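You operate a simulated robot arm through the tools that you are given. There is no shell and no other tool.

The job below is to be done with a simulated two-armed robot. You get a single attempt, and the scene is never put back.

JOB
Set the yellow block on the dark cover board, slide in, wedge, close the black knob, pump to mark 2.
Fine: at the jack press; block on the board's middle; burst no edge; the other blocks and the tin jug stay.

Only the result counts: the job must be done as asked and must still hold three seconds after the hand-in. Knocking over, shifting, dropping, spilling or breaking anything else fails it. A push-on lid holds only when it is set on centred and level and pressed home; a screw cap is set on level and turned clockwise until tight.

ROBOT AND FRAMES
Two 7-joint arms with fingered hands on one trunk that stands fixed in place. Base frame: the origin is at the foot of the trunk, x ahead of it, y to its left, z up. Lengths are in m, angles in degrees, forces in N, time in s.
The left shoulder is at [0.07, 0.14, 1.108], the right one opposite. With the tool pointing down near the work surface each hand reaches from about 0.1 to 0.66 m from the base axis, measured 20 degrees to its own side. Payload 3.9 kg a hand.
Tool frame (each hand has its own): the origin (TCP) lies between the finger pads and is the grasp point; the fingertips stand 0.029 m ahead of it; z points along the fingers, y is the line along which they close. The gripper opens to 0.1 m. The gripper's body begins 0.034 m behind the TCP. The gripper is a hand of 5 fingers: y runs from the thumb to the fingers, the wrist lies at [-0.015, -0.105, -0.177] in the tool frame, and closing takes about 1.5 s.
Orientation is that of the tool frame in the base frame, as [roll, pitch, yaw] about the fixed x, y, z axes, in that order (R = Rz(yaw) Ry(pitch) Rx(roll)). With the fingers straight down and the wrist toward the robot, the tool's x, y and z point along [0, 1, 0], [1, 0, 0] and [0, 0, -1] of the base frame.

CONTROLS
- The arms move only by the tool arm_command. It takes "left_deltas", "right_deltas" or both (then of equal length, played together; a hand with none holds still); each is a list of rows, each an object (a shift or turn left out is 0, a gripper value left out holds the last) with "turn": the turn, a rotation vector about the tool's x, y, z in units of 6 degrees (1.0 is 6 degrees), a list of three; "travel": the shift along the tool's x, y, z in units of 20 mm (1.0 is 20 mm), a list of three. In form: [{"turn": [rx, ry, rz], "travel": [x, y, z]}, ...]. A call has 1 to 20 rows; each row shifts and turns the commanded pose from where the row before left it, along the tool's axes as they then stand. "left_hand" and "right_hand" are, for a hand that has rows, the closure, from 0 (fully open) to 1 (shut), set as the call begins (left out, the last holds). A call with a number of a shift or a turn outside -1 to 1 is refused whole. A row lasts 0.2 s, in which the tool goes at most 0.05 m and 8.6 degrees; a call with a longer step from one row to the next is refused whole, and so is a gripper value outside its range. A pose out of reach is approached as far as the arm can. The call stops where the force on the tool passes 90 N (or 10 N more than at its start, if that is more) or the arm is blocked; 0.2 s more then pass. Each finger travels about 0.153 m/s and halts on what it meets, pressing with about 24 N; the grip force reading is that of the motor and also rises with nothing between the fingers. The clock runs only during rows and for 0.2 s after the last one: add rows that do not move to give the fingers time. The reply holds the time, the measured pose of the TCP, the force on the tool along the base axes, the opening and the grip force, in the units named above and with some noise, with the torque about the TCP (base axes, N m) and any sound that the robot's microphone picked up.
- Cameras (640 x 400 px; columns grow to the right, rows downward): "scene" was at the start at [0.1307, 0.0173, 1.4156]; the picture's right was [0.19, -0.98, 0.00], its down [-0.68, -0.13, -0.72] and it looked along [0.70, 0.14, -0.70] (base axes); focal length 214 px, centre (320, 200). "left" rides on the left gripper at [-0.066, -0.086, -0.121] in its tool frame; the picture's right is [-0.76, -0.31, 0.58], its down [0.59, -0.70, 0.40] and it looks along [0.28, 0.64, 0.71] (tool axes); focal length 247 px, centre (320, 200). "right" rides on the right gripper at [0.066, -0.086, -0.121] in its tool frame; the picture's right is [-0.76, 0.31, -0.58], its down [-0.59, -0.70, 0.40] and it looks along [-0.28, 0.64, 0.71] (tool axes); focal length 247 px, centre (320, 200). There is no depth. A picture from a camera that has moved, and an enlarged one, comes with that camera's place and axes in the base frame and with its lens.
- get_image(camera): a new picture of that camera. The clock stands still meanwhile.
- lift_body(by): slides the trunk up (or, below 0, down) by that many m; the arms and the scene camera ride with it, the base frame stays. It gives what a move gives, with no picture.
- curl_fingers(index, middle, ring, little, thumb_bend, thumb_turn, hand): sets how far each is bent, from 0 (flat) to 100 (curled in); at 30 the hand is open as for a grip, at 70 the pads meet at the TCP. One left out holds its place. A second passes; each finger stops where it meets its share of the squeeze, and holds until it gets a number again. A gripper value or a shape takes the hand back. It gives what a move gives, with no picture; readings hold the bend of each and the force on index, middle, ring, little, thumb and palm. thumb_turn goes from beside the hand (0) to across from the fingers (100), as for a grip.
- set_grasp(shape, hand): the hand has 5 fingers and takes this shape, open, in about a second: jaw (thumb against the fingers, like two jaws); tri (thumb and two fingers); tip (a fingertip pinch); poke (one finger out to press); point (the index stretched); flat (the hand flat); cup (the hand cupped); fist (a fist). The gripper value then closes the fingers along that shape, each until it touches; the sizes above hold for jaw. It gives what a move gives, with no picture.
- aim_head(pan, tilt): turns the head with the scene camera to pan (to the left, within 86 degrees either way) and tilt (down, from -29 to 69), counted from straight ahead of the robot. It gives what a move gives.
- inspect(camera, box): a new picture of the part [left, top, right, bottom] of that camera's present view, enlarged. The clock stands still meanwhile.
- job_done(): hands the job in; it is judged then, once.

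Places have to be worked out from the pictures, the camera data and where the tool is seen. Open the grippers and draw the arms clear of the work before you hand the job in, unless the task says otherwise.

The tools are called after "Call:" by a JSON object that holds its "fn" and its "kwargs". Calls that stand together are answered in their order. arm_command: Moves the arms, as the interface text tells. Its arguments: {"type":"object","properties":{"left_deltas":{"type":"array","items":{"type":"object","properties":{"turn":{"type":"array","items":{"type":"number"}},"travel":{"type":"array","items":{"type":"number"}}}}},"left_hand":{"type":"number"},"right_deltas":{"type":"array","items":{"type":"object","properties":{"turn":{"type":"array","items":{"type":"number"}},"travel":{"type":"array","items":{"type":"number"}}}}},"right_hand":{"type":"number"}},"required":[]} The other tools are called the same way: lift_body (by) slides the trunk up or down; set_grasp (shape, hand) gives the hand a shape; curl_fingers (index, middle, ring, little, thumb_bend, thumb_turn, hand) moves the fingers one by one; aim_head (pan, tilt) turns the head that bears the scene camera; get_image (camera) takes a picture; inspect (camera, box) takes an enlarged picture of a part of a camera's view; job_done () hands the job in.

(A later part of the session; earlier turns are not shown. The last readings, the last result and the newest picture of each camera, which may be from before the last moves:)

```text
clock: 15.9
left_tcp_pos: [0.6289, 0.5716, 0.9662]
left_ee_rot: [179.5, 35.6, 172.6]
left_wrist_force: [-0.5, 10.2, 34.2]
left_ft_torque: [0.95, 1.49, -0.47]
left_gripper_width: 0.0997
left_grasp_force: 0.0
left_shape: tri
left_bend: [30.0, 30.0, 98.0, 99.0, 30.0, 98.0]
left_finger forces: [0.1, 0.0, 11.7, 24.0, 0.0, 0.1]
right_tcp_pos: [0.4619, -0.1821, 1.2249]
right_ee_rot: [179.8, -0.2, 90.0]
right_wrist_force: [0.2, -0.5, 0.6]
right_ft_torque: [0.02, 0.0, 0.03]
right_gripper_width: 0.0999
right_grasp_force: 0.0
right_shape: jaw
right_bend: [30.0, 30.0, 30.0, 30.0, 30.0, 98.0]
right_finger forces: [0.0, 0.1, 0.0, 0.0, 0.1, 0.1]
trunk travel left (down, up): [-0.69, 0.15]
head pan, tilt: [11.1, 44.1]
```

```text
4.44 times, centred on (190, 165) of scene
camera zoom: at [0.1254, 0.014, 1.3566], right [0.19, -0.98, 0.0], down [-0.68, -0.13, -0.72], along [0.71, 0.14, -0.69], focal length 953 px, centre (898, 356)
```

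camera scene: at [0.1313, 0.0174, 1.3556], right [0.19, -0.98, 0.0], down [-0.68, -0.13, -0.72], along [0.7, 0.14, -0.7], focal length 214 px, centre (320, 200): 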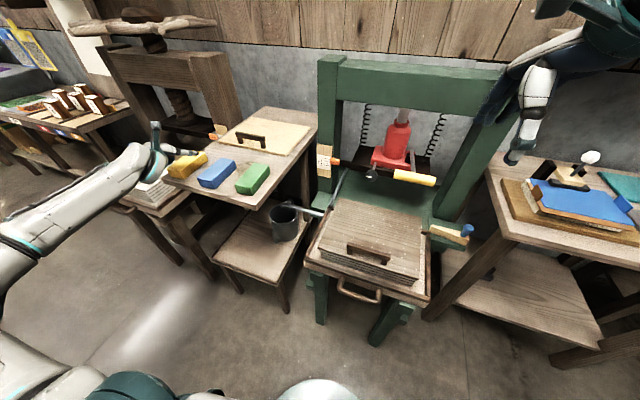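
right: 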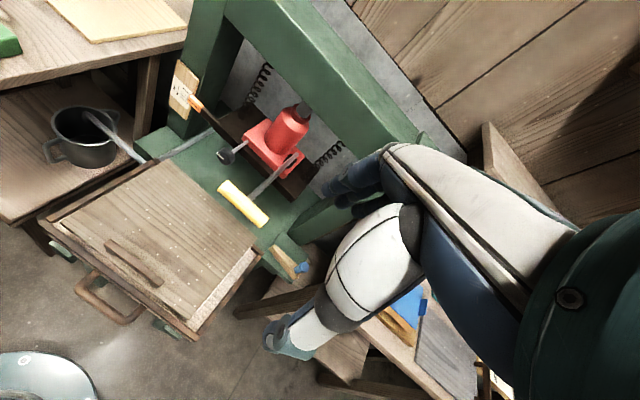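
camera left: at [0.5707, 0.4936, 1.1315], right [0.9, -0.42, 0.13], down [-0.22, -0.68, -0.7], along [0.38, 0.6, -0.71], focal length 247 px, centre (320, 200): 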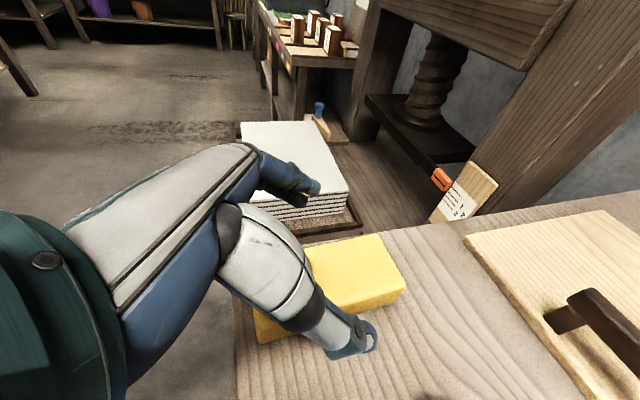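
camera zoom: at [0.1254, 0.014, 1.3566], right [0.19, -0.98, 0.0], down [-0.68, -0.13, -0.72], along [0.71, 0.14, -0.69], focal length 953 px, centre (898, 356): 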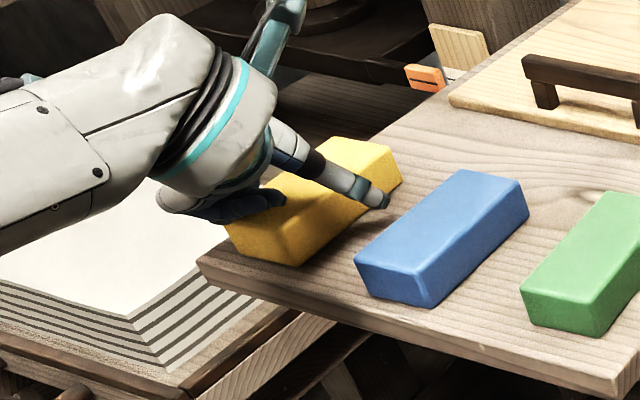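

The curled ring and little fingers landed on the block's top (up to 24 N), so tri won't do here. I raise straight up at once and check that the block hasn't moved.

Call:
{"fn": "arm_command", "kwargs": {"left_deltas": [{"travel": [-0.48, 0, -0.68]}, {"travel": [-0.48, 0, -0.68]}, {"travel": [-0.48, 0, -0.68]}, {"travel": [-0.28, 0, -0.4]}]}}

Call:
{"fn": "inspect", "kwargs": {"camera": "scene", "box": [130, 120, 250, 210]}}

```text
clock: 16.9
left_tcp_pos: [0.6312, 0.5709, 1.0162]
left_ee_rot: [-179.9, 34.9, 173.1]
left_wrist_force: [-0.3, -0.2, -0.3]
left_ft_torque: [0.0, 0.02, -0.04]
left_gripper_width: 0.0996
left_grasp_force: 0.1
left_shape: tri
left_bend: [30.0, 30.0, 99.0, 100.0, 30.0, 98.0]
left_finger forces: [0.1, 0.0, 0.0, 0.0, 0.0, 0.1]
right_tcp_pos: [0.4656, -0.1794, 1.2222]
right_ee_rot: [-180.0, 0.1, 90.0]
right_wrist_force: [1.1, 0.2, 0.6]
right_ft_torque: [0.01, -0.02, 0.0]
right_gripper_width: 0.0998
right_grasp_force: 0.0
right_shape: jaw
right_bend: [30.0, 30.0, 30.0, 30.0, 30.0, 98.0]
right_finger forces: [0.0, 0.0, 0.1, 0.0, 0.0, 0.0]
trunk travel left (down, up): [-0.69, 0.15]
head pan, tilt: [11.1, 44.1]
```

```text
4.44 times, centred on (190, 165) of scene
camera zoom: at [0.1308, 0.0174, 1.3556], right [0.19, -0.98, 0.0], down [-0.68, -0.13, -0.72], along [0.7, 0.14, -0.7], focal length 953 px, centre (898, 356)
```

zoom: 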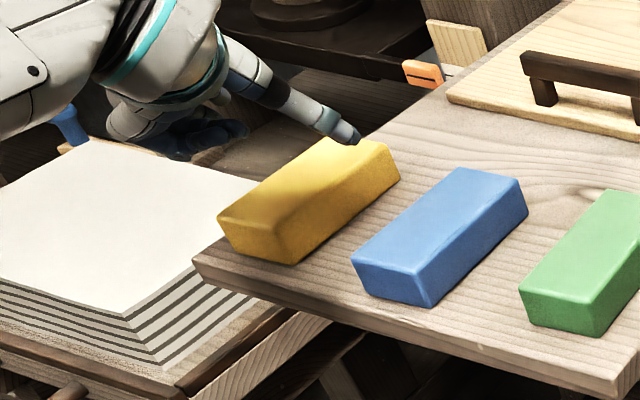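

The block hasn't shifted. I return to the jaw shape and steepen to about 78° below horizontal, which lays all four fingers level along the block; this also tests reach.

Call:
{"fn": "set_grasp", "kwargs": {"hand": "left", "shape": "jaw"}}

Call:
{"fn": "arm_command", "kwargs": {"left_deltas": [{"turn": [0, 1, 0]}, {"turn": [0, 1, 0]}, {"turn": [0, 1, 0]}, {"turn": [0, 0.85, 0]}, {"travel": [0, 0, 0]}]}}

Call:
{"fn": "get_image", "kwargs": {"camera": "left"}}

Call:
{"fn": "inspect", "kwargs": {"camera": "scene", "box": [130, 100, 270, 210]}}

```text
clock: 17.8
left_tcp_pos: [0.6308, 0.5723, 1.0172]
left_ee_rot: [-179.8, 35.0, 173.3]
left_wrist_force: [0.1, -1.0, -1.0]
left_ft_torque: [0.0, 0.01, 0.01]
left_gripper_width: 0.0998
left_grasp_force: 0.1
left_shape: jaw
left_bend: [30.0, 30.0, 30.0, 30.0, 30.0, 98.0]
left_finger forces: [0.0, 0.0, 0.0, 0.0, 0.1, 0.0]
right_tcp_pos: [0.4648, -0.1797, 1.2234]
right_ee_rot: [179.9, 0.1, 90.1]
right_wrist_force: [-0.4, 0.9, -0.2]
right_ft_torque: [-0.01, 0.03, -0.03]
right_gripper_width: 0.0997
right_grasp_force: 0.1
right_shape: jaw
right_bend: [30.0, 30.0, 30.0, 30.0, 30.0, 98.0]
right_finger forces: [0.0, 0.0, 0.0, 0.1, 0.1, 0.1]
trunk travel left (down, up): [-0.69, 0.15]
head pan, tilt: [11.1, 44.1]
```

```text
clock: 19.0
left_tcp_pos: [0.6322, 0.5728, 1.0152]
left_ee_rot: [-179.9, 12.0, 173.1]
left_wrist_force: [0.0, 0.5, -0.2]
left_ft_torque: [0.03, -0.01, 0.02]
left_gripper_width: 0.0998
left_grasp_force: 0.1
left_shape: jaw
left_bend: [30.0, 30.0, 30.0, 30.0, 30.0, 98.0]
left_finger forces: [0.1, 0.0, 0.0, 0.0, 0.1, 0.0]
right_tcp_pos: [0.4655, -0.1789, 1.223]
right_ee_rot: [180.0, 0.1, 89.9]
right_wrist_force: [-0.2, -0.6, 0.3]
right_ft_torque: [0.0, 0.01, -0.03]
right_gripper_width: 0.1
right_grasp_force: 0.0
right_shape: jaw
right_bend: [30.0, 30.0, 30.0, 30.0, 30.0, 98.0]
right_finger forces: [0.1, 0.1, 0.0, 0.0, 0.1, 0.0]
trunk travel left (down, up): [-0.69, 0.15]
head pan, tilt: [11.1, 44.1]
```

```text
taken
camera left: at [0.6597, 0.4834, 1.147], right [0.82, -0.41, -0.41], down [-0.58, -0.64, -0.51], along [-0.05, 0.65, -0.76], focal length 247 px, centre (320, 200)
```

left: 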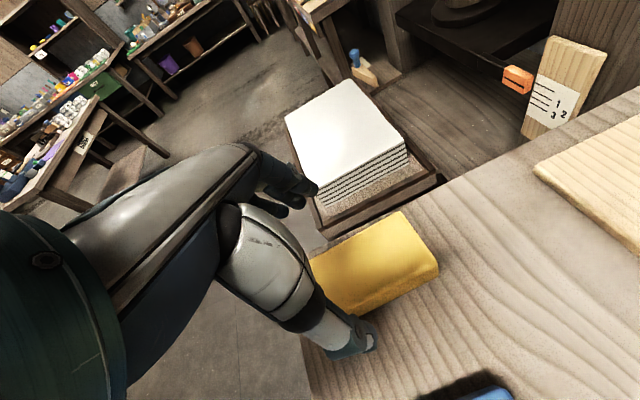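

```text
3.64 times, centred on (200, 155) of scene
camera zoom: at [0.1302, 0.0176, 1.3557], right [0.19, -0.98, 0.0], down [-0.68, -0.13, -0.72], along [0.7, 0.14, -0.7], focal length 780 px, centre (756, 364)
```

zoom: 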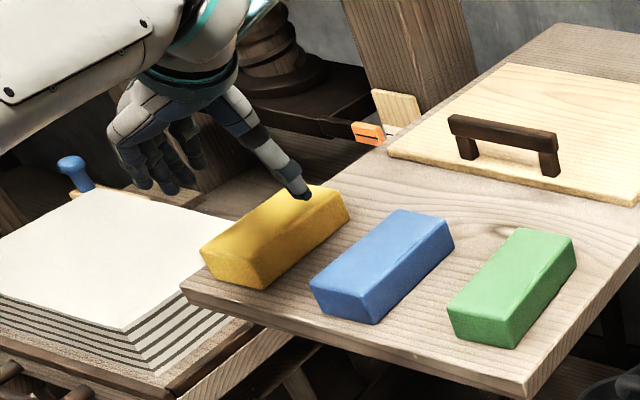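

That pose is reached too: 78° down at [0.632, 0.573]. I descend 36 mm with the fingers open around the block.

Call:
{"fn": "arm_command", "kwargs": {"left_deltas": [{"travel": [0.125, 0, 0.587]}, {"travel": [0.125, 0, 0.587]}, {"travel": [0.125, 0, 0.587]}, {"travel": [0, 0, 0]}]}}

Call:
{"fn": "inspect", "kwargs": {"camera": "scene", "box": [130, 100, 270, 210]}}

Call:
{"fn": "get_image", "kwargs": {"camera": "left"}}

```text
clock: 20.0
left_tcp_pos: [0.6291, 0.5725, 0.979]
left_ee_rot: [180.0, 12.0, 173.0]
left_wrist_force: [0.2, 0.1, 0.8]
left_ft_torque: [0.0, -0.03, 0.0]
left_gripper_width: 0.0998
left_grasp_force: 0.0
left_shape: jaw
left_bend: [30.0, 30.0, 30.0, 30.0, 30.0, 98.0]
left_finger forces: [0.1, 0.0, 0.0, 0.0, 0.0, 0.0]
right_tcp_pos: [0.4655, -0.1801, 1.2234]
right_ee_rot: [-179.9, 0.1, 90.1]
right_wrist_force: [-0.1, 0.3, -0.1]
right_ft_torque: [-0.01, 0.02, 0.02]
right_gripper_width: 0.0996
right_grasp_force: 0.1
right_shape: jaw
right_bend: [30.0, 30.0, 30.0, 30.0, 30.0, 98.0]
right_finger forces: [0.0, 0.0, 0.1, 0.1, 0.1, 0.0]
trunk travel left (down, up): [-0.69, 0.15]
head pan, tilt: [11.1, 44.1]
```

```text
3.64 times, centred on (200, 155) of scene
camera zoom: at [0.1305, 0.0172, 1.3557], right [0.19, -0.98, 0.0], down [-0.68, -0.13, -0.72], along [0.7, 0.14, -0.7], focal length 780 px, centre (756, 364)
```

zoom: 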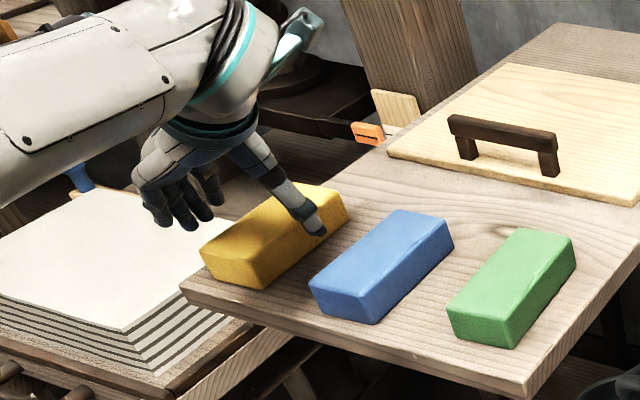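

```text
taken
camera left: at [0.6577, 0.483, 1.1108], right [0.82, -0.41, -0.41], down [-0.58, -0.64, -0.51], along [-0.05, 0.65, -0.76], focal length 247 px, centre (320, 200)
```

left: 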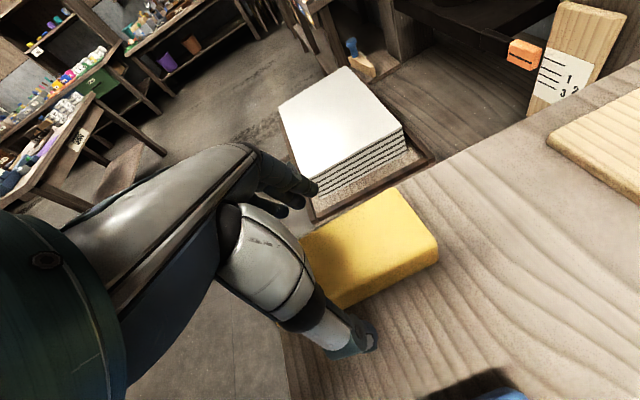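

Clear on both sides with no contact. I descend another 13 mm.

Call:
{"fn": "arm_command", "kwargs": {"left_deltas": [{"travel": [0.07, 0, 0.32]}, {"travel": [0.07, 0, 0.32]}, {"travel": [0, 0, 0]}]}}

Call:
{"fn": "inspect", "kwargs": {"camera": "scene", "box": [150, 130, 250, 200]}}

```text
clock: 20.8
left_tcp_pos: [0.6304, 0.5722, 0.9661]
left_ee_rot: [-179.9, 11.8, 173.1]
left_wrist_force: [0.1, -0.1, 0.1]
left_ft_torque: [0.0, -0.01, -0.02]
left_gripper_width: 0.0997
left_grasp_force: 0.1
left_shape: jaw
left_bend: [30.0, 30.0, 30.0, 30.0, 30.0, 98.0]
left_finger forces: [0.1, 0.0, 0.1, 0.1, 0.0, 0.1]
right_tcp_pos: [0.467, -0.1803, 1.2234]
right_ee_rot: [180.0, 0.0, 90.0]
right_wrist_force: [-0.5, 0.1, -1.4]
right_ft_torque: [-0.03, 0.0, 0.01]
right_gripper_width: 0.1002
right_grasp_force: 0.1
right_shape: jaw
right_bend: [30.0, 30.0, 30.0, 30.0, 30.0, 98.0]
right_finger forces: [0.1, 0.0, 0.0, 0.1, 0.0, 0.0]
trunk travel left (down, up): [-0.69, 0.15]
head pan, tilt: [11.1, 44.1]
```

```text
5.71 times, centred on (200, 165) of scene
camera zoom: at [0.1307, 0.0171, 1.3556], right [0.19, -0.98, 0.0], down [-0.68, -0.13, -0.72], along [0.7, 0.14, -0.7], focal length 1226 px, centre (1006, 400)
```

zoom: 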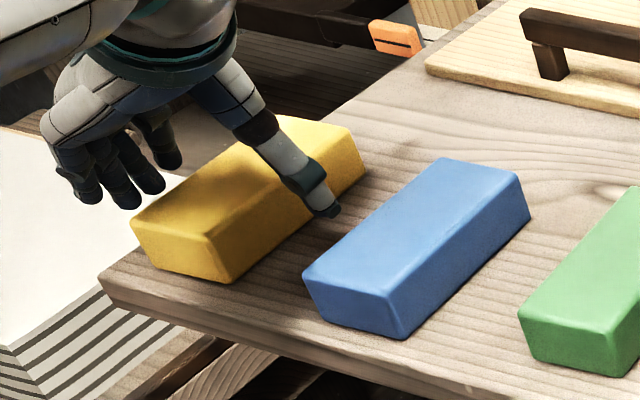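

Still no contact; I lower 5 mm more and then close on the block.

Call:
{"fn": "arm_command", "kwargs": {"left_deltas": [{"travel": [0.05, 0, 0.245]}, {"travel": [0, 0, 0]}]}}

```text
clock: 21.4
left_tcp_pos: [0.6309, 0.5716, 0.9617]
left_ee_rot: [-179.9, 11.9, 173.1]
left_wrist_force: [0.8, -0.4, 0.7]
left_ft_torque: [0.01, 0.01, 0.01]
left_gripper_width: 0.1
left_grasp_force: 0.0
left_shape: jaw
left_bend: [30.0, 30.0, 30.0, 30.0, 30.0, 98.0]
left_finger forces: [0.0, 0.0, 0.0, 0.1, 0.0, 0.1]
right_tcp_pos: [0.4665, -0.1796, 1.2238]
right_ee_rot: [-180.0, 0.0, 89.9]
right_wrist_force: [-0.5, 0.8, 0.4]
right_ft_torque: [-0.02, 0.0, 0.03]
right_gripper_width: 0.1
right_grasp_force: 0.0
right_shape: jaw
right_bend: [30.0, 30.0, 30.0, 30.0, 30.0, 98.0]
right_finger forces: [0.0, 0.1, 0.0, 0.0, 0.1, 0.0]
trunk travel left (down, up): [-0.69, 0.15]
head pan, tilt: [11.1, 44.1]
```

No contact with the table yet. I close the hand on the block, with rows standing still to let the fingers travel.

Call:
{"fn": "arm_command", "kwargs": {"left_deltas": [{}, {}, {}, {}, {}, {}, {}, {}], "left_hand": 1}}

Call:
{"fn": "inspect", "kwargs": {"camera": "scene", "box": [150, 130, 250, 200]}}

Call:
{"fn": "get_image", "kwargs": {"camera": "left"}}

```text
clock: 23.2
left_tcp_pos: [0.6307, 0.5711, 0.9616]
left_ee_rot: [-179.9, 11.8, 173.2]
left_wrist_force: [0.3, 0.2, -0.8]
left_ft_torque: [0.0, 0.03, 0.01]
left_gripper_width: 0.0502
left_grasp_force: 23.7
left_shape: jaw
left_bend: [41.0, 44.0, 74.0, 52.0, 31.0, 99.0]
left_finger forces: [12.0, 5.7, 2.6, 1.7, 21.9, 0.0]
right_tcp_pos: [0.4657, -0.1795, 1.2239]
right_ee_rot: [-180.0, 0.1, 90.1]
right_wrist_force: [0.5, 0.6, 0.0]
right_ft_torque: [0.01, -0.02, 0.0]
right_gripper_width: 0.0995
right_grasp_force: 0.1
right_shape: jaw
right_bend: [30.0, 30.0, 30.0, 30.0, 30.0, 98.0]
right_finger forces: [0.0, 0.0, 0.0, 0.0, 0.0, 0.1]
trunk travel left (down, up): [-0.69, 0.15]
head pan, tilt: [11.1, 44.1]
```

```text
5.71 times, centred on (200, 165) of scene
camera zoom: at [0.1309, 0.0174, 1.3556], right [0.19, -0.98, 0.0], down [-0.68, -0.13, -0.72], along [0.7, 0.14, -0.7], focal length 1226 px, centre (1006, 400)
```

zoom: 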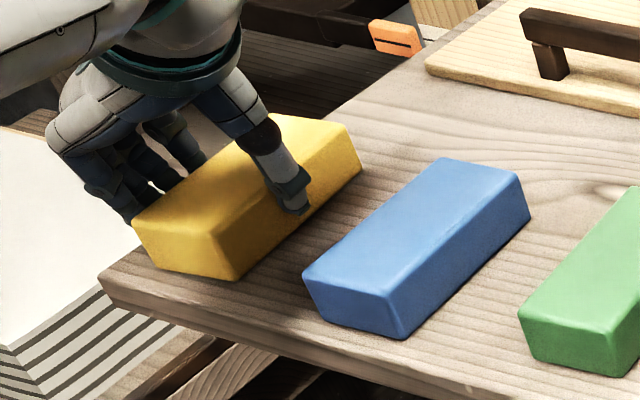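

```text
taken
camera left: at [0.6586, 0.4822, 1.0932], right [0.82, -0.41, -0.41], down [-0.58, -0.64, -0.51], along [-0.05, 0.65, -0.76], focal length 247 px, centre (320, 200)
```

left: 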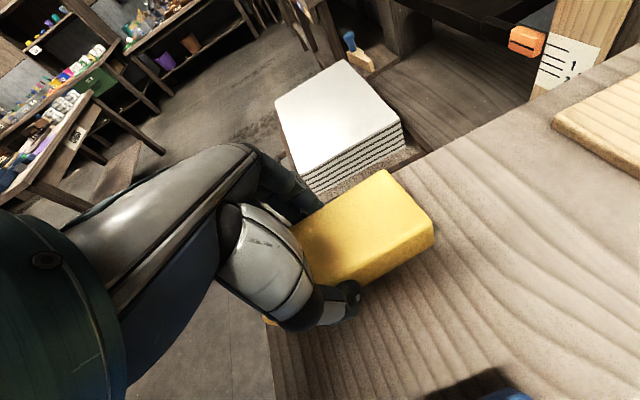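

Grip is firm: 50 mm width, thumb 22 N against fingers 12/6/3/2 N. I lift it straight up 12 cm.

Call:
{"fn": "arm_command", "kwargs": {"left_deltas": [{"travel": [-0.1, 0, -0.49]}, {"travel": [-0.208, 0, -0.978]}, {"travel": [-0.208, 0, -0.978]}, {"travel": [-0.208, 0, -0.978]}, {"travel": [-0.208, 0, -0.978]}, {"travel": [-0.208, 0, -0.978]}, {}]}}

Call:
{"fn": "get_image", "kwargs": {"camera": "scene"}}

Call:
{"fn": "get_image", "kwargs": {"camera": "left"}}

```text
clock: 24.8
left_tcp_pos: [0.6314, 0.5741, 1.0747]
left_ee_rot: [-179.8, 11.9, 173.1]
left_wrist_force: [0.0, 0.5, -1.2]
left_ft_torque: [0.02, 0.0, -0.03]
left_gripper_width: 0.0501
left_grasp_force: 23.7
left_shape: jaw
left_bend: [41.0, 44.0, 74.0, 52.0, 31.0, 99.0]
left_finger forces: [11.9, 5.7, 2.8, 1.7, 21.8, 0.0]
right_tcp_pos: [0.4661, -0.1787, 1.2229]
right_ee_rot: [179.9, 0.0, 90.0]
right_wrist_force: [0.0, 0.2, 0.0]
right_ft_torque: [0.02, 0.01, 0.03]
right_gripper_width: 0.0998
right_grasp_force: 0.0
right_shape: jaw
right_bend: [30.0, 30.0, 30.0, 30.0, 30.0, 98.0]
right_finger forces: [0.1, 0.0, 0.1, 0.1, 0.1, 0.1]
trunk travel left (down, up): [-0.69, 0.15]
head pan, tilt: [11.1, 44.1]
```

```text
taken
camera scene: at [0.1311, 0.0177, 1.3556], right [0.19, -0.98, 0.0], down [-0.68, -0.13, -0.72], along [0.7, 0.14, -0.7], focal length 214 px, centre (320, 200)
```

scene: 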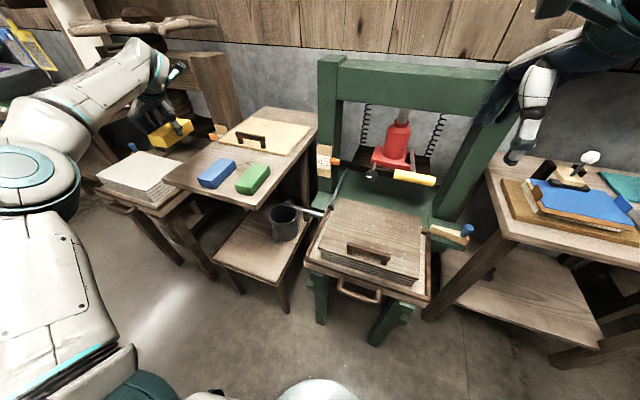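

```text
taken
camera left: at [0.6595, 0.4839, 1.206], right [0.82, -0.41, -0.41], down [-0.58, -0.64, -0.51], along [-0.05, 0.65, -0.76], focal length 247 px, centre (320, 200)
```

left: 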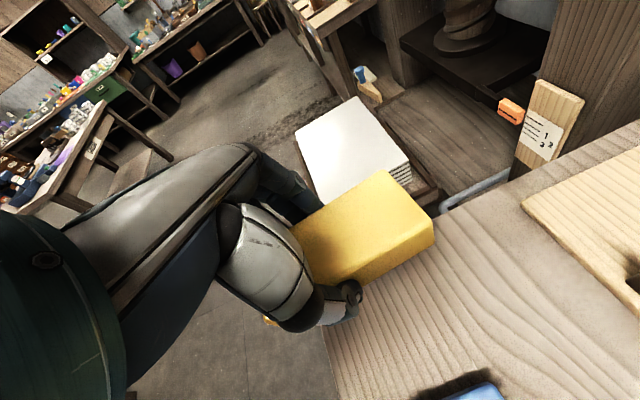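

The block came up cleanly and level. I now carry it right and toward the robot, well above everything, to about [0.50, 0.25, 1.10].

Call:
{"fn": "arm_command", "kwargs": {"left_deltas": [{"travel": [0.249, -0.98, -0.113]}, {"travel": [0.249, -0.98, -0.113]}, {"travel": [0.249, -0.98, -0.113]}, {"travel": [0.249, -0.98, -0.113]}, {"travel": [0.249, -0.98, -0.113]}, {"travel": [0.249, -0.98, -0.113]}, {"travel": [0.249, -0.98, -0.113]}, {"travel": [0.249, -0.98, -0.113]}, {"travel": [0.249, -0.98, -0.113]}, {"travel": [0.249, -0.98, -0.113]}, {"travel": [0.249, -0.98, -0.113]}, {"travel": [0.249, -0.98, -0.113]}, {"travel": [0.249, -0.98, -0.113]}, {"travel": [0.249, -0.98, -0.113]}, {"travel": [0.249, -0.98, -0.113]}, {"travel": [0.249, -0.98, -0.113]}, {"travel": [0.249, -0.98, -0.113]}, {}]}}

Call:
{"fn": "arm_command", "kwargs": {"left_deltas": [{"turn": [0.2, 0, 0.95]}, {"turn": [0.2, 0, 0.95]}, {"turn": [0.2, 0, 0.95]}, {"turn": [0.2, 0, 0.95]}, {"turn": [0.2, 0, 0.95]}, {"turn": [0.2, 0, 0.95]}, {"turn": [0.2, 0, 0.95]}, {"turn": [0.2, 0, 0.95]}, {"turn": [0.2, 0, 0.95]}, {"turn": [0.2, 0, 0.95]}, {"turn": [0.2, 0, 0.95]}, {"turn": [0.2, 0, 0.95]}, {"turn": [0.2, 0, 0.95]}, {"turn": [0.2, 0, 0.95]}, {"turn": [0.2, 0, 0.95]}, {"turn": [0.16, 0, 0.74]}, {}]}}

Call:
{"fn": "get_image", "kwargs": {"camera": "scene"}}

Call:
{"fn": "get_image", "kwargs": {"camera": "left"}}

```text
clock: 28.6
left_tcp_pos: [0.5, 0.254, 1.0959]
left_ee_rot: [-179.9, 11.9, 173.1]
left_wrist_force: [-0.2, -1.0, -1.0]
left_ft_torque: [-0.03, 0.0, -0.05]
left_gripper_width: 0.0501
left_grasp_force: 23.7
left_shape: jaw
left_bend: [41.0, 44.0, 74.0, 52.0, 31.0, 99.0]
left_finger forces: [11.9, 5.7, 2.8, 1.6, 22.0, 0.0]
right_tcp_pos: [0.4656, -0.1788, 1.2224]
right_ee_rot: [180.0, 0.0, 90.1]
right_wrist_force: [0.5, -0.4, 0.2]
right_ft_torque: [0.01, 0.04, 0.02]
right_gripper_width: 0.0998
right_grasp_force: 0.0
right_shape: jaw
right_bend: [30.0, 30.0, 30.0, 30.0, 30.0, 98.0]
right_finger forces: [0.0, 0.1, 0.0, 0.0, 0.1, 0.0]
trunk travel left (down, up): [-0.69, 0.15]
head pan, tilt: [11.1, 44.1]
```

```text
clock: 32.2
left_tcp_pos: [0.5016, 0.2525, 1.0943]
left_ee_rot: [-180.0, 11.9, 83.4]
left_wrist_force: [1.5, 0.2, -1.3]
left_ft_torque: [-0.01, 0.01, -0.02]
left_gripper_width: 0.0501
left_grasp_force: 24.1
left_shape: jaw
left_bend: [41.0, 44.0, 74.0, 52.0, 31.0, 99.0]
left_finger forces: [12.0, 5.7, 2.7, 1.6, 21.9, 0.0]
right_tcp_pos: [0.4661, -0.1795, 1.2233]
right_ee_rot: [179.9, 0.0, 90.0]
right_wrist_force: [0.5, -0.1, -0.4]
right_ft_torque: [-0.01, -0.01, 0.02]
right_gripper_width: 0.1001
right_grasp_force: 0.0
right_shape: jaw
right_bend: [30.0, 30.0, 30.0, 30.0, 30.0, 98.0]
right_finger forces: [0.1, 0.0, 0.0, 0.0, 0.0, 0.1]
trunk travel left (down, up): [-0.69, 0.15]
head pan, tilt: [11.1, 44.1]
```

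```text
taken
camera scene: at [0.1308, 0.0172, 1.3556], right [0.19, -0.98, 0.0], down [-0.68, -0.13, -0.72], along [0.7, 0.14, -0.7], focal length 214 px, centre (320, 200)
```

scene: 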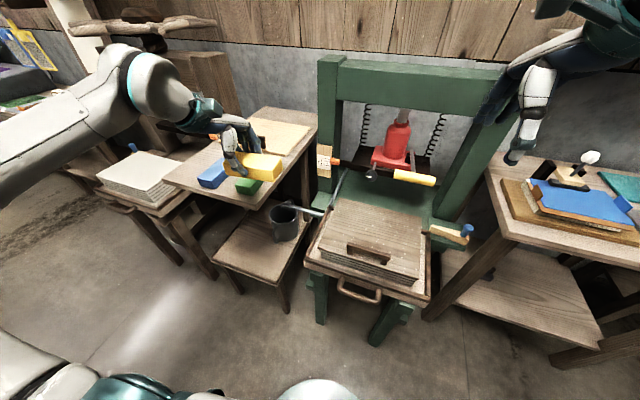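

```text
taken
camera left: at [0.4104, 0.2237, 1.2253], right [-0.4, -0.82, -0.41], down [-0.64, 0.57, -0.51], along [0.65, 0.05, -0.76], focal length 247 px, centre (320, 200)
```

left: 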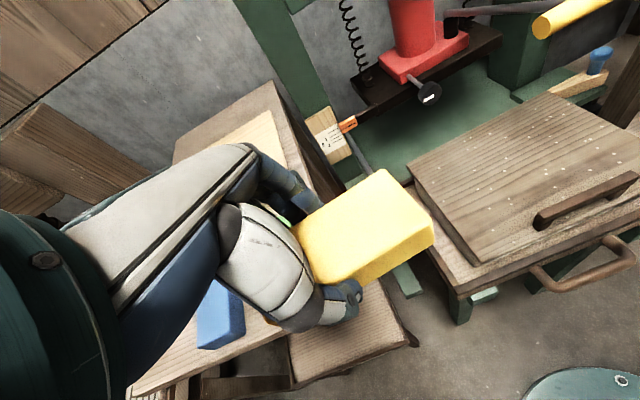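

The block hangs level and turned with its long side across the press. I take zoomed views of the board from both cameras to fix its middle and the lever grip's place.

Call:
{"fn": "inspect", "kwargs": {"camera": "left", "box": [380, 60, 640, 300]}}

Call:
{"fn": "inspect", "kwargs": {"camera": "scene", "box": [300, 150, 480, 320]}}

Call:
{"fn": "get_image", "kwargs": {"camera": "right"}}

```text
1.67 times, centred on (510, 180) of left
camera zoom: at [0.4104, 0.2237, 1.2253], right [-0.4, -0.82, -0.41], down [-0.64, 0.57, -0.51], along [0.65, 0.05, -0.76], focal length 412 px, centre (3, 233)
```

zoom: 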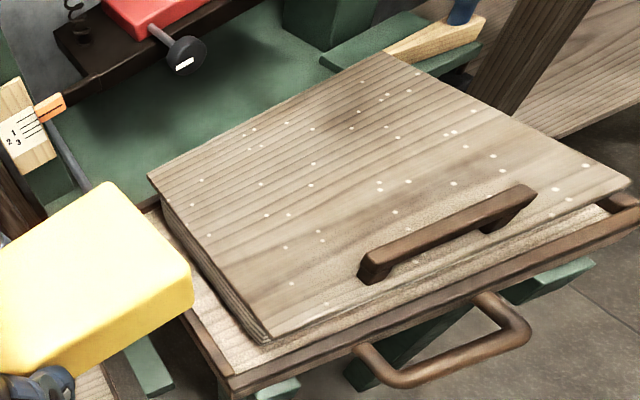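

```text
2.35 times, centred on (390, 235) of scene
camera zoom: at [0.1308, 0.0172, 1.3556], right [0.19, -0.98, 0.0], down [-0.68, -0.13, -0.72], along [0.7, 0.14, -0.7], focal length 505 px, centre (155, 118)
```

zoom: 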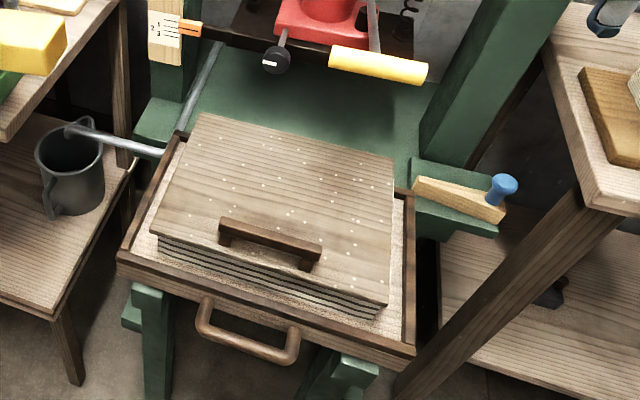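

```text
taken
camera right: at [0.3802, -0.1135, 1.3437], right [0.31, -0.76, 0.58], down [-0.7, -0.59, -0.4], along [0.64, -0.28, -0.71], focal length 247 px, centre (320, 200)
```

right: 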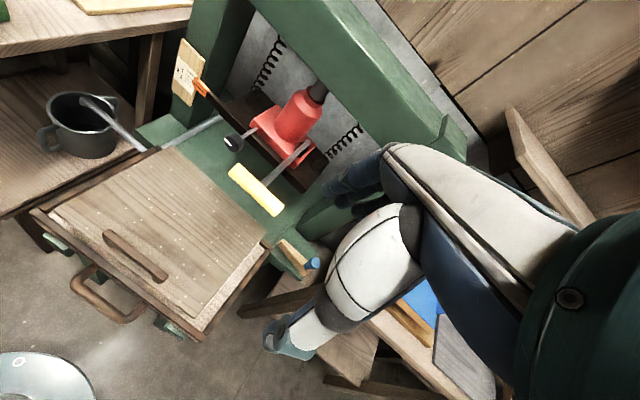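

The board's middle works out at [0.585, -0.068], top z≈0.793, yaw -9°; the lever grip hangs at about [0.61, -0.138, 1.006], so I must come in low from the left. I align to the press, move left of the board and descend to z≈0.90.

Call:
{"fn": "arm_command", "kwargs": {"left_deltas": [{"turn": [0.083, 0, 0.39]}, {"travel": [-0.893, 0.764, 0.188]}, {"travel": [-0.893, 0.764, 0.188]}, {"travel": [-0.893, 0.764, 0.188]}, {"travel": [-0.893, 0.764, 0.188]}, {"travel": [-0.893, 0.764, 0.188]}, {"travel": [-0.893, 0.764, 0.188]}, {"travel": [0.2, 0, 0.95]}, {"travel": [0.2, 0, 0.95]}, {"travel": [0.2, 0, 0.95]}, {"travel": [0.2, 0, 0.95]}, {"travel": [0.2, 0, 0.95]}, {"travel": [0.2, 0, 0.95]}, {"travel": [0.2, 0, 0.95]}, {"travel": [0.2, 0, 0.95]}, {"travel": [0.2, 0, 0.95]}, {"travel": [0.2, 0, 0.95]}, {}]}}

Call:
{"fn": "get_image", "kwargs": {"camera": "scene"}}

Call:
{"fn": "get_image", "kwargs": {"camera": "left"}}

Call:
{"fn": "get_image", "kwargs": {"camera": "right"}}

```text
clock: 36.0
left_tcp_pos: [0.5782, 0.1314, 0.8987]
left_ee_rot: [180.0, 11.9, 83.3]
left_wrist_force: [0.6, -0.2, -0.8]
left_ft_torque: [0.02, 0.04, 0.03]
left_gripper_width: 0.0501
left_grasp_force: 23.5
left_shape: jaw
left_bend: [41.0, 44.0, 74.0, 52.0, 31.0, 99.0]
left_finger forces: [12.1, 5.7, 2.9, 1.6, 22.1, 0.0]
left hand out of reach, approached as far as the arm can: row 1
right_tcp_pos: [0.4653, -0.1801, 1.2229]
right_ee_rot: [179.9, -0.1, 90.0]
right_wrist_force: [0.1, -0.1, 0.9]
right_ft_torque: [-0.02, -0.03, -0.01]
right_gripper_width: 0.0997
right_grasp_force: 0.1
right_shape: jaw
right_bend: [30.0, 30.0, 30.0, 30.0, 30.0, 98.0]
right_finger forces: [0.1, 0.1, 0.0, 0.1, 0.0, 0.0]
trunk travel left (down, up): [-0.69, 0.15]
head pan, tilt: [11.1, 44.1]
```

```text
taken
camera scene: at [0.1306, 0.0173, 1.3556], right [0.19, -0.98, 0.0], down [-0.68, -0.13, -0.72], along [0.7, 0.14, -0.7], focal length 214 px, centre (320, 200)
```

scene: 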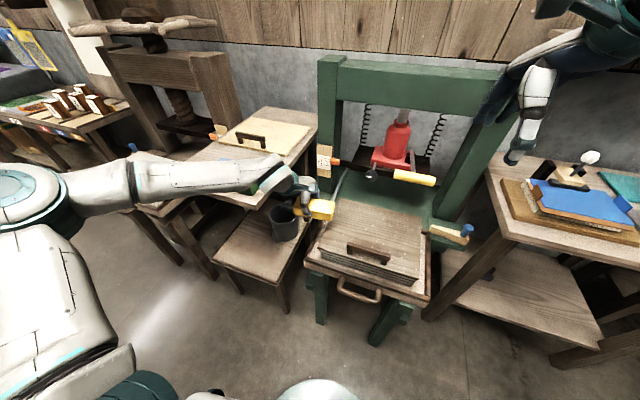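

```text
taken
camera left: at [0.4879, 0.1027, 1.0309], right [-0.4, -0.82, -0.41], down [-0.64, 0.57, -0.51], along [0.65, 0.05, -0.76], focal length 247 px, centre (320, 200)
```

left: 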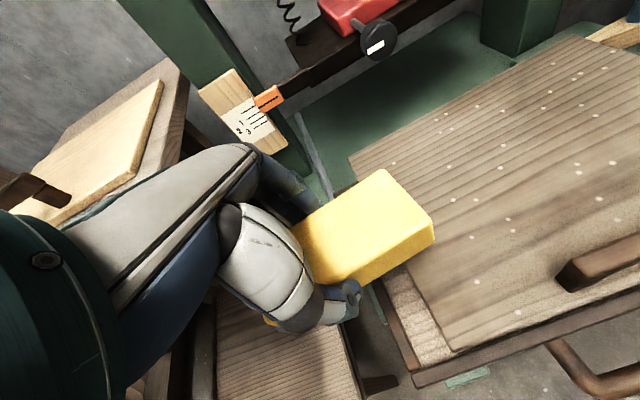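

```text
taken
camera right: at [0.3799, -0.1135, 1.3438], right [0.31, -0.76, 0.58], down [-0.7, -0.59, -0.4], along [0.64, -0.28, -0.71], focal length 247 px, centre (320, 200)
```

right: 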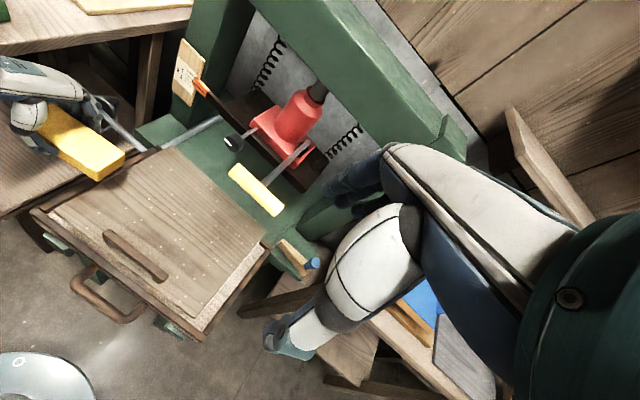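

The last 2° of yaw is beyond the wrist's range, which doesn't matter. I lower to z≈0.857 and shift partway right over the board, then look.

Call:
{"fn": "arm_command", "kwargs": {"left_deltas": [{"travel": [0.143, 0, 0.68]}, {"travel": [0.143, 0, 0.68]}, {"travel": [0.143, 0, 0.68]}, {"travel": [-0.919, 0.15, 0.194]}, {"travel": [-0.919, 0.15, 0.194]}, {"travel": [-0.919, 0.15, 0.194]}, {"travel": [-0.919, 0.15, 0.194]}, {"travel": [-0.919, 0.15, 0.194]}, {"travel": [-0.919, 0.15, 0.194]}, {}]}}

Call:
{"fn": "get_image", "kwargs": {"camera": "scene"}}

Call:
{"fn": "get_image", "kwargs": {"camera": "left"}}

Call:
{"fn": "get_image", "kwargs": {"camera": "right"}}

```text
clock: 38.2
left_tcp_pos: [0.5823, 0.0185, 0.8577]
left_ee_rot: [179.9, 12.0, 83.4]
left_wrist_force: [0.3, 1.0, -1.2]
left_ft_torque: [0.01, -0.02, 0.01]
left_gripper_width: 0.05
left_grasp_force: 24.6
left_shape: jaw
left_bend: [41.0, 44.0, 74.0, 53.0, 31.0, 99.0]
left_finger forces: [12.1, 5.6, 2.9, 1.6, 21.9, 0.0]
right_tcp_pos: [0.4654, -0.1784, 1.2224]
right_ee_rot: [179.9, 0.1, 89.9]
right_wrist_force: [-1.0, -1.2, -0.9]
right_ft_torque: [-0.01, 0.02, -0.01]
right_gripper_width: 0.0997
right_grasp_force: 0.1
right_shape: jaw
right_bend: [30.0, 30.0, 30.0, 30.0, 30.0, 98.0]
right_finger forces: [0.0, 0.0, 0.1, 0.0, 0.0, 0.0]
trunk travel left (down, up): [-0.69, 0.15]
head pan, tilt: [11.1, 44.1]
```

```text
taken
camera scene: at [0.1308, 0.0179, 1.3556], right [0.19, -0.98, 0.0], down [-0.68, -0.13, -0.72], along [0.7, 0.14, -0.7], focal length 214 px, centre (320, 200)
```

scene: 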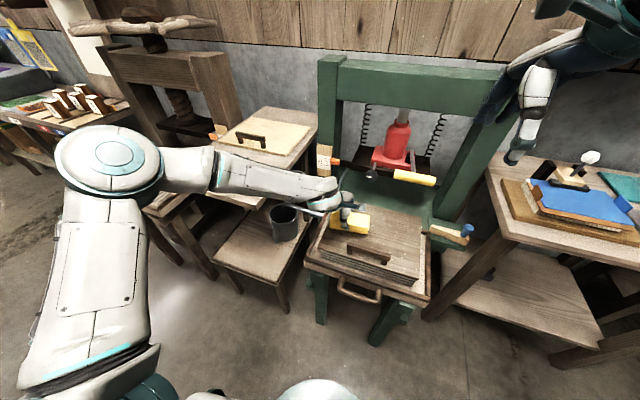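

```text
taken
camera left: at [0.4924, -0.0102, 0.9888], right [-0.4, -0.82, -0.41], down [-0.64, 0.57, -0.51], along [0.65, 0.05, -0.76], focal length 247 px, centre (320, 200)
```

left: 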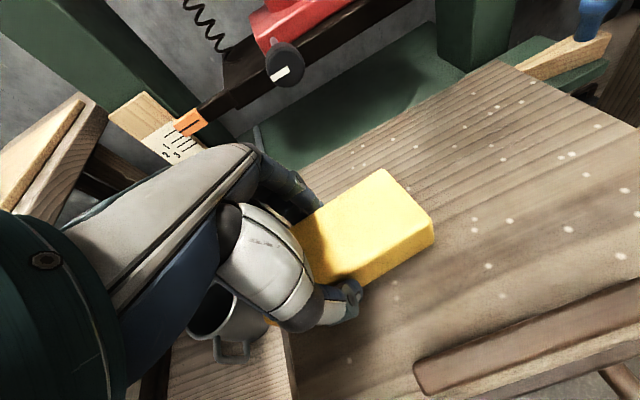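

```text
taken
camera right: at [0.3801, -0.1129, 1.3438], right [0.31, -0.76, 0.58], down [-0.7, -0.59, -0.4], along [0.64, -0.28, -0.71], focal length 247 px, centre (320, 200)
```

right: 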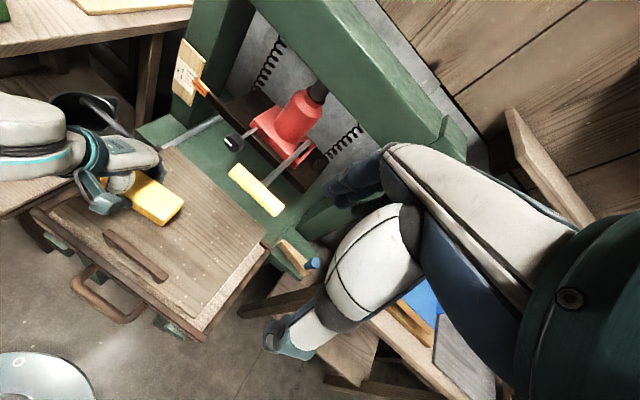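

Clearance looks good. I finish most of the shift right, 4 rows, at this low height.

Call:
{"fn": "arm_command", "kwargs": {"left_deltas": [{"travel": [-0.933, 0.16, 0.197]}, {"travel": [-0.933, 0.16, 0.197]}, {}]}}

Call:
{"fn": "get_image", "kwargs": {"camera": "right"}}

Call:
{"fn": "inspect", "kwargs": {"camera": "scene", "box": [300, 140, 460, 300]}}

```text
clock: 39.0
left_tcp_pos: [0.5866, -0.0194, 0.8584]
left_ee_rot: [180.0, 11.9, 83.4]
left_wrist_force: [-0.6, 0.1, -1.0]
left_ft_torque: [0.02, 0.01, -0.01]
left_gripper_width: 0.0502
left_grasp_force: 24.6
left_shape: jaw
left_bend: [41.0, 44.0, 74.0, 53.0, 31.0, 99.0]
left_finger forces: [12.1, 5.6, 2.8, 1.6, 21.8, 0.0]
right_tcp_pos: [0.466, -0.1782, 1.2227]
right_ee_rot: [180.0, 0.0, 90.0]
right_wrist_force: [0.0, 0.3, -0.1]
right_ft_torque: [-0.02, -0.03, -0.03]
right_gripper_width: 0.0998
right_grasp_force: 0.0
right_shape: jaw
right_bend: [30.0, 30.0, 30.0, 30.0, 30.0, 98.0]
right_finger forces: [0.1, 0.1, 0.0, 0.0, 0.0, 0.0]
trunk travel left (down, up): [-0.69, 0.15]
head pan, tilt: [11.1, 44.1]
```

```text
taken
camera right: at [0.3802, -0.1131, 1.3437], right [0.31, -0.76, 0.58], down [-0.7, -0.59, -0.4], along [0.64, -0.28, -0.71], focal length 247 px, centre (320, 200)
```

right: 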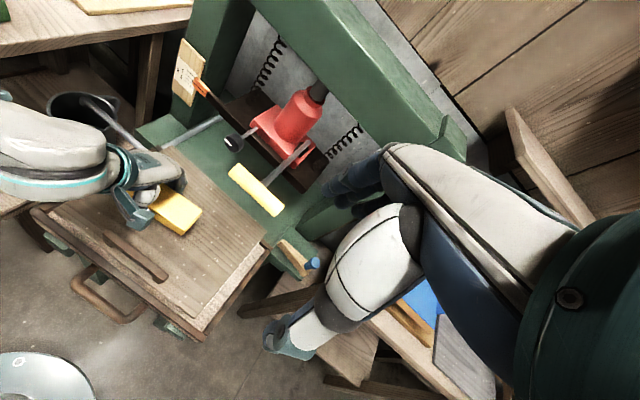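

```text
2.50 times, centred on (380, 220) of scene
camera zoom: at [0.1309, 0.0176, 1.3556], right [0.19, -0.98, 0.0], down [-0.68, -0.13, -0.72], along [0.7, 0.14, -0.7], focal length 536 px, centre (170, 150)
```

zoom: 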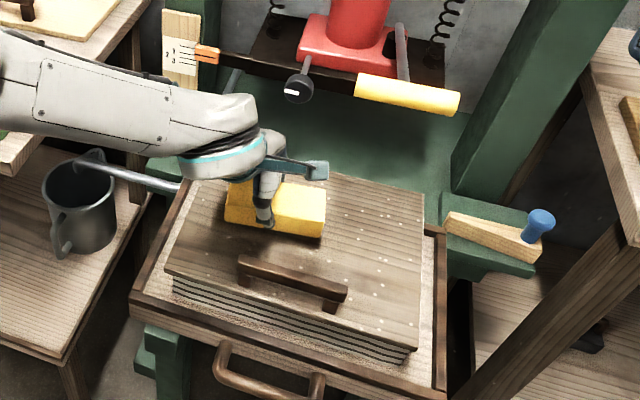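

Plenty of room under the lever. I finish the shift to the middle.

Call:
{"fn": "arm_command", "kwargs": {"left_deltas": [{"travel": [-0.95, 0.1, 0.2]}, {"travel": [-0.95, 0.1, 0.2]}, {}]}}

Call:
{"fn": "inspect", "kwargs": {"camera": "right", "box": [20, 100, 300, 340]}}

Call:
{"fn": "inspect", "kwargs": {"camera": "scene", "box": [300, 140, 460, 300]}}

Call:
{"fn": "get_image", "kwargs": {"camera": "left"}}

```text
clock: 39.8
left_tcp_pos: [0.586, -0.0585, 0.8604]
left_ee_rot: [180.0, 12.0, 83.5]
left_wrist_force: [0.2, -0.3, -1.9]
left_ft_torque: [-0.03, -0.02, 0.0]
left_gripper_width: 0.05
left_grasp_force: 24.6
left_shape: jaw
left_bend: [41.0, 44.0, 74.0, 53.0, 31.0, 99.0]
left_finger forces: [12.2, 5.5, 2.8, 1.5, 21.9, 0.0]
right_tcp_pos: [0.4662, -0.1784, 1.2239]
right_ee_rot: [-180.0, 0.0, 90.1]
right_wrist_force: [-0.3, 0.1, -0.6]
right_ft_torque: [-0.03, 0.04, -0.02]
right_gripper_width: 0.1
right_grasp_force: 0.0
right_shape: jaw
right_bend: [30.0, 30.0, 30.0, 30.0, 30.0, 98.0]
right_finger forces: [0.1, 0.0, 0.0, 0.2, 0.0, 0.0]
trunk travel left (down, up): [-0.69, 0.15]
head pan, tilt: [11.1, 44.1]
```

```text
1.67 times, centred on (160, 220) of right
camera zoom: at [0.3801, -0.113, 1.3438], right [0.31, -0.76, 0.58], down [-0.7, -0.59, -0.4], along [0.64, -0.28, -0.71], focal length 412 px, centre (587, 167)
```

zoom: 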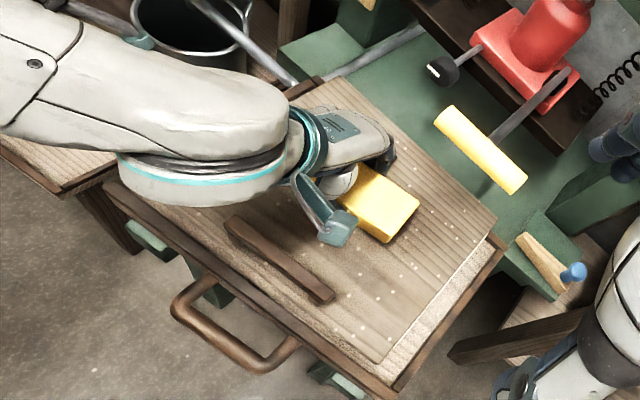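

```text
2.50 times, centred on (380, 220) of scene
camera zoom: at [0.1308, 0.0177, 1.3556], right [0.19, -0.98, 0.0], down [-0.68, -0.13, -0.72], along [0.7, 0.14, -0.7], focal length 536 px, centre (170, 150)
```

zoom: 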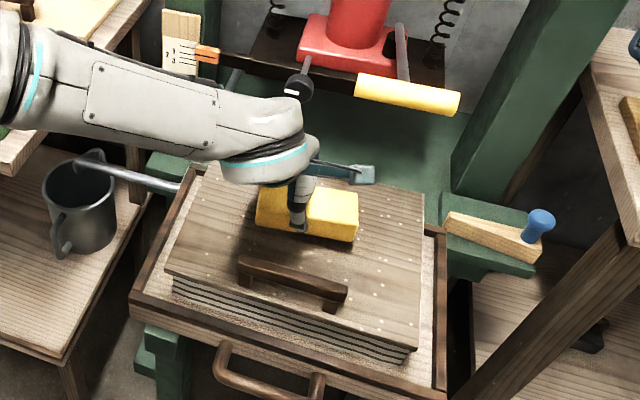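

```text
taken
camera left: at [0.4963, -0.0868, 0.9918], right [-0.4, -0.82, -0.41], down [-0.64, 0.57, -0.51], along [0.65, 0.05, -0.76], focal length 247 px, centre (320, 200)
```

left: 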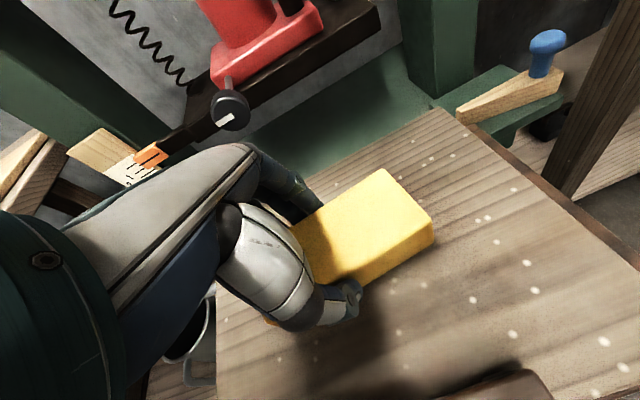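

Measured against the board in the right camera, the block is centred to within a few mm. I lower it 20 mm.

Call:
{"fn": "arm_command", "kwargs": {"left_deltas": [{"travel": [0.052, 0, 0.245]}, {"travel": [0.052, 0, 0.245]}, {"travel": [0.052, 0, 0.245]}, {"travel": [0.052, 0, 0.245]}, {}]}}

```text
clock: 41.0
left_tcp_pos: [0.5857, -0.0601, 0.8395]
left_ee_rot: [-180.0, 12.0, 83.4]
left_wrist_force: [-0.2, 0.1, -1.0]
left_ft_torque: [-0.02, -0.01, 0.04]
left_gripper_width: 0.0501
left_grasp_force: 24.3
left_shape: jaw
left_bend: [41.0, 44.0, 74.0, 53.0, 31.0, 99.0]
left_finger forces: [12.1, 5.7, 2.8, 1.5, 21.9, 0.1]
right_tcp_pos: [0.466, -0.181, 1.2237]
right_ee_rot: [-180.0, 0.0, 90.0]
right_wrist_force: [0.0, 0.1, -0.1]
right_ft_torque: [0.02, 0.01, -0.02]
right_gripper_width: 0.0998
right_grasp_force: 0.0
right_shape: jaw
right_bend: [30.0, 30.0, 30.0, 30.0, 30.0, 98.0]
right_finger forces: [0.1, 0.0, 0.0, 0.0, 0.1, 0.1]
trunk travel left (down, up): [-0.69, 0.15]
head pan, tilt: [11.1, 44.1]
```

No contact yet at TCP z 0.8395. I lower by 3 mm, one small step at a time, until the wrist force shows touch.

Call:
{"fn": "arm_command", "kwargs": {"left_deltas": [{"travel": [0.031, 0, 0.147]}, {}]}}

```text
clock: 41.6
left_tcp_pos: [0.5837, -0.0585, 0.8364]
left_ee_rot: [-179.9, 12.0, 83.5]
left_wrist_force: [0.4, -0.6, -2.7]
left_ft_torque: [0.0, 0.02, 0.01]
left_gripper_width: 0.0502
left_grasp_force: 24.8
left_shape: jaw
left_bend: [41.0, 44.0, 74.0, 53.0, 31.0, 99.0]
left_finger forces: [12.2, 5.6, 2.8, 1.4, 21.8, 0.1]
right_tcp_pos: [0.466, -0.1791, 1.2235]
right_ee_rot: [179.9, 0.0, 90.0]
right_wrist_force: [0.1, 0.2, -0.1]
right_ft_torque: [0.04, 0.02, 0.0]
right_gripper_width: 0.0999
right_grasp_force: 0.2
right_shape: jaw
right_bend: [30.0, 30.0, 30.0, 30.0, 30.0, 98.0]
right_finger forces: [0.1, 0.1, 0.0, 0.0, 0.0, 0.1]
trunk travel left (down, up): [-0.69, 0.15]
head pan, tilt: [11.1, 44.1]
```

Still only the block's weight on the wrist. Another 3 mm down.

Call:
{"fn": "arm_command", "kwargs": {"left_deltas": [{"travel": [0.031, 0, 0.147]}, {}]}}

Call:
{"fn": "inspect", "kwargs": {"camera": "scene", "box": [340, 190, 420, 250]}}

Call:
{"fn": "inspect", "kwargs": {"camera": "left", "box": [250, 140, 480, 350]}}

```text
clock: 42.2
left_tcp_pos: [0.5856, -0.06, 0.833]
left_ee_rot: [179.8, 12.0, 83.3]
left_wrist_force: [0.5, 0.1, 2.2]
left_ft_torque: [0.02, -0.09, -0.02]
left_gripper_width: 0.0502
left_grasp_force: 23.8
left_shape: jaw
left_bend: [41.0, 44.0, 75.0, 53.0, 31.0, 98.0]
left_finger forces: [12.2, 5.8, 3.0, 1.6, 22.6, 0.0]
right_tcp_pos: [0.4658, -0.1801, 1.2235]
right_ee_rot: [-180.0, 0.1, 89.9]
right_wrist_force: [-0.2, -0.9, 0.6]
right_ft_torque: [0.0, 0.02, 0.02]
right_gripper_width: 0.0996
right_grasp_force: 0.0
right_shape: jaw
right_bend: [30.0, 30.0, 30.0, 30.0, 30.0, 98.0]
right_finger forces: [0.0, 0.0, 0.1, 0.0, 0.1, 0.0]
trunk travel left (down, up): [-0.69, 0.15]
head pan, tilt: [11.1, 44.1]
```

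```text
6.67 times, centred on (380, 220) of scene
camera zoom: at [0.1304, 0.0173, 1.3557], right [0.19, -0.98, 0.0], down [-0.68, -0.13, -0.72], along [0.7, 0.14, -0.7], focal length 1430 px, centre (-80, 67)
```

zoom: 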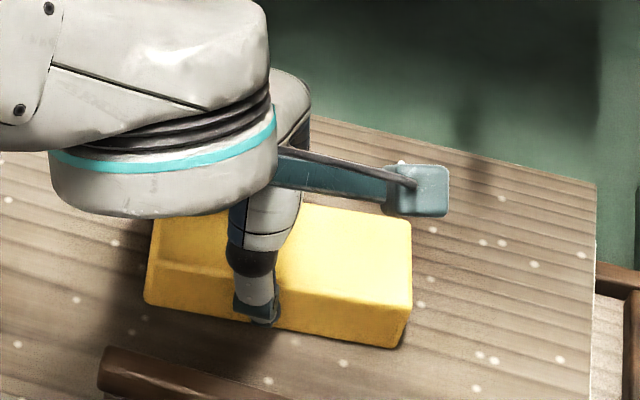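

```text
1.90 times, centred on (365, 245) of left
camera zoom: at [0.4953, -0.0889, 0.9643], right [-0.4, -0.82, -0.41], down [-0.64, 0.57, -0.51], along [0.65, 0.05, -0.76], focal length 470 px, centre (234, 114)
```

zoom: 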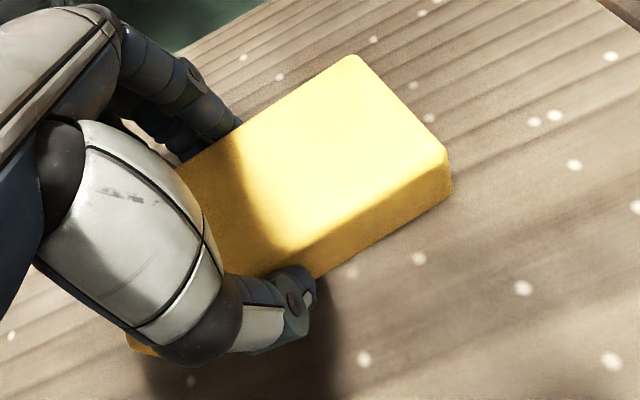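

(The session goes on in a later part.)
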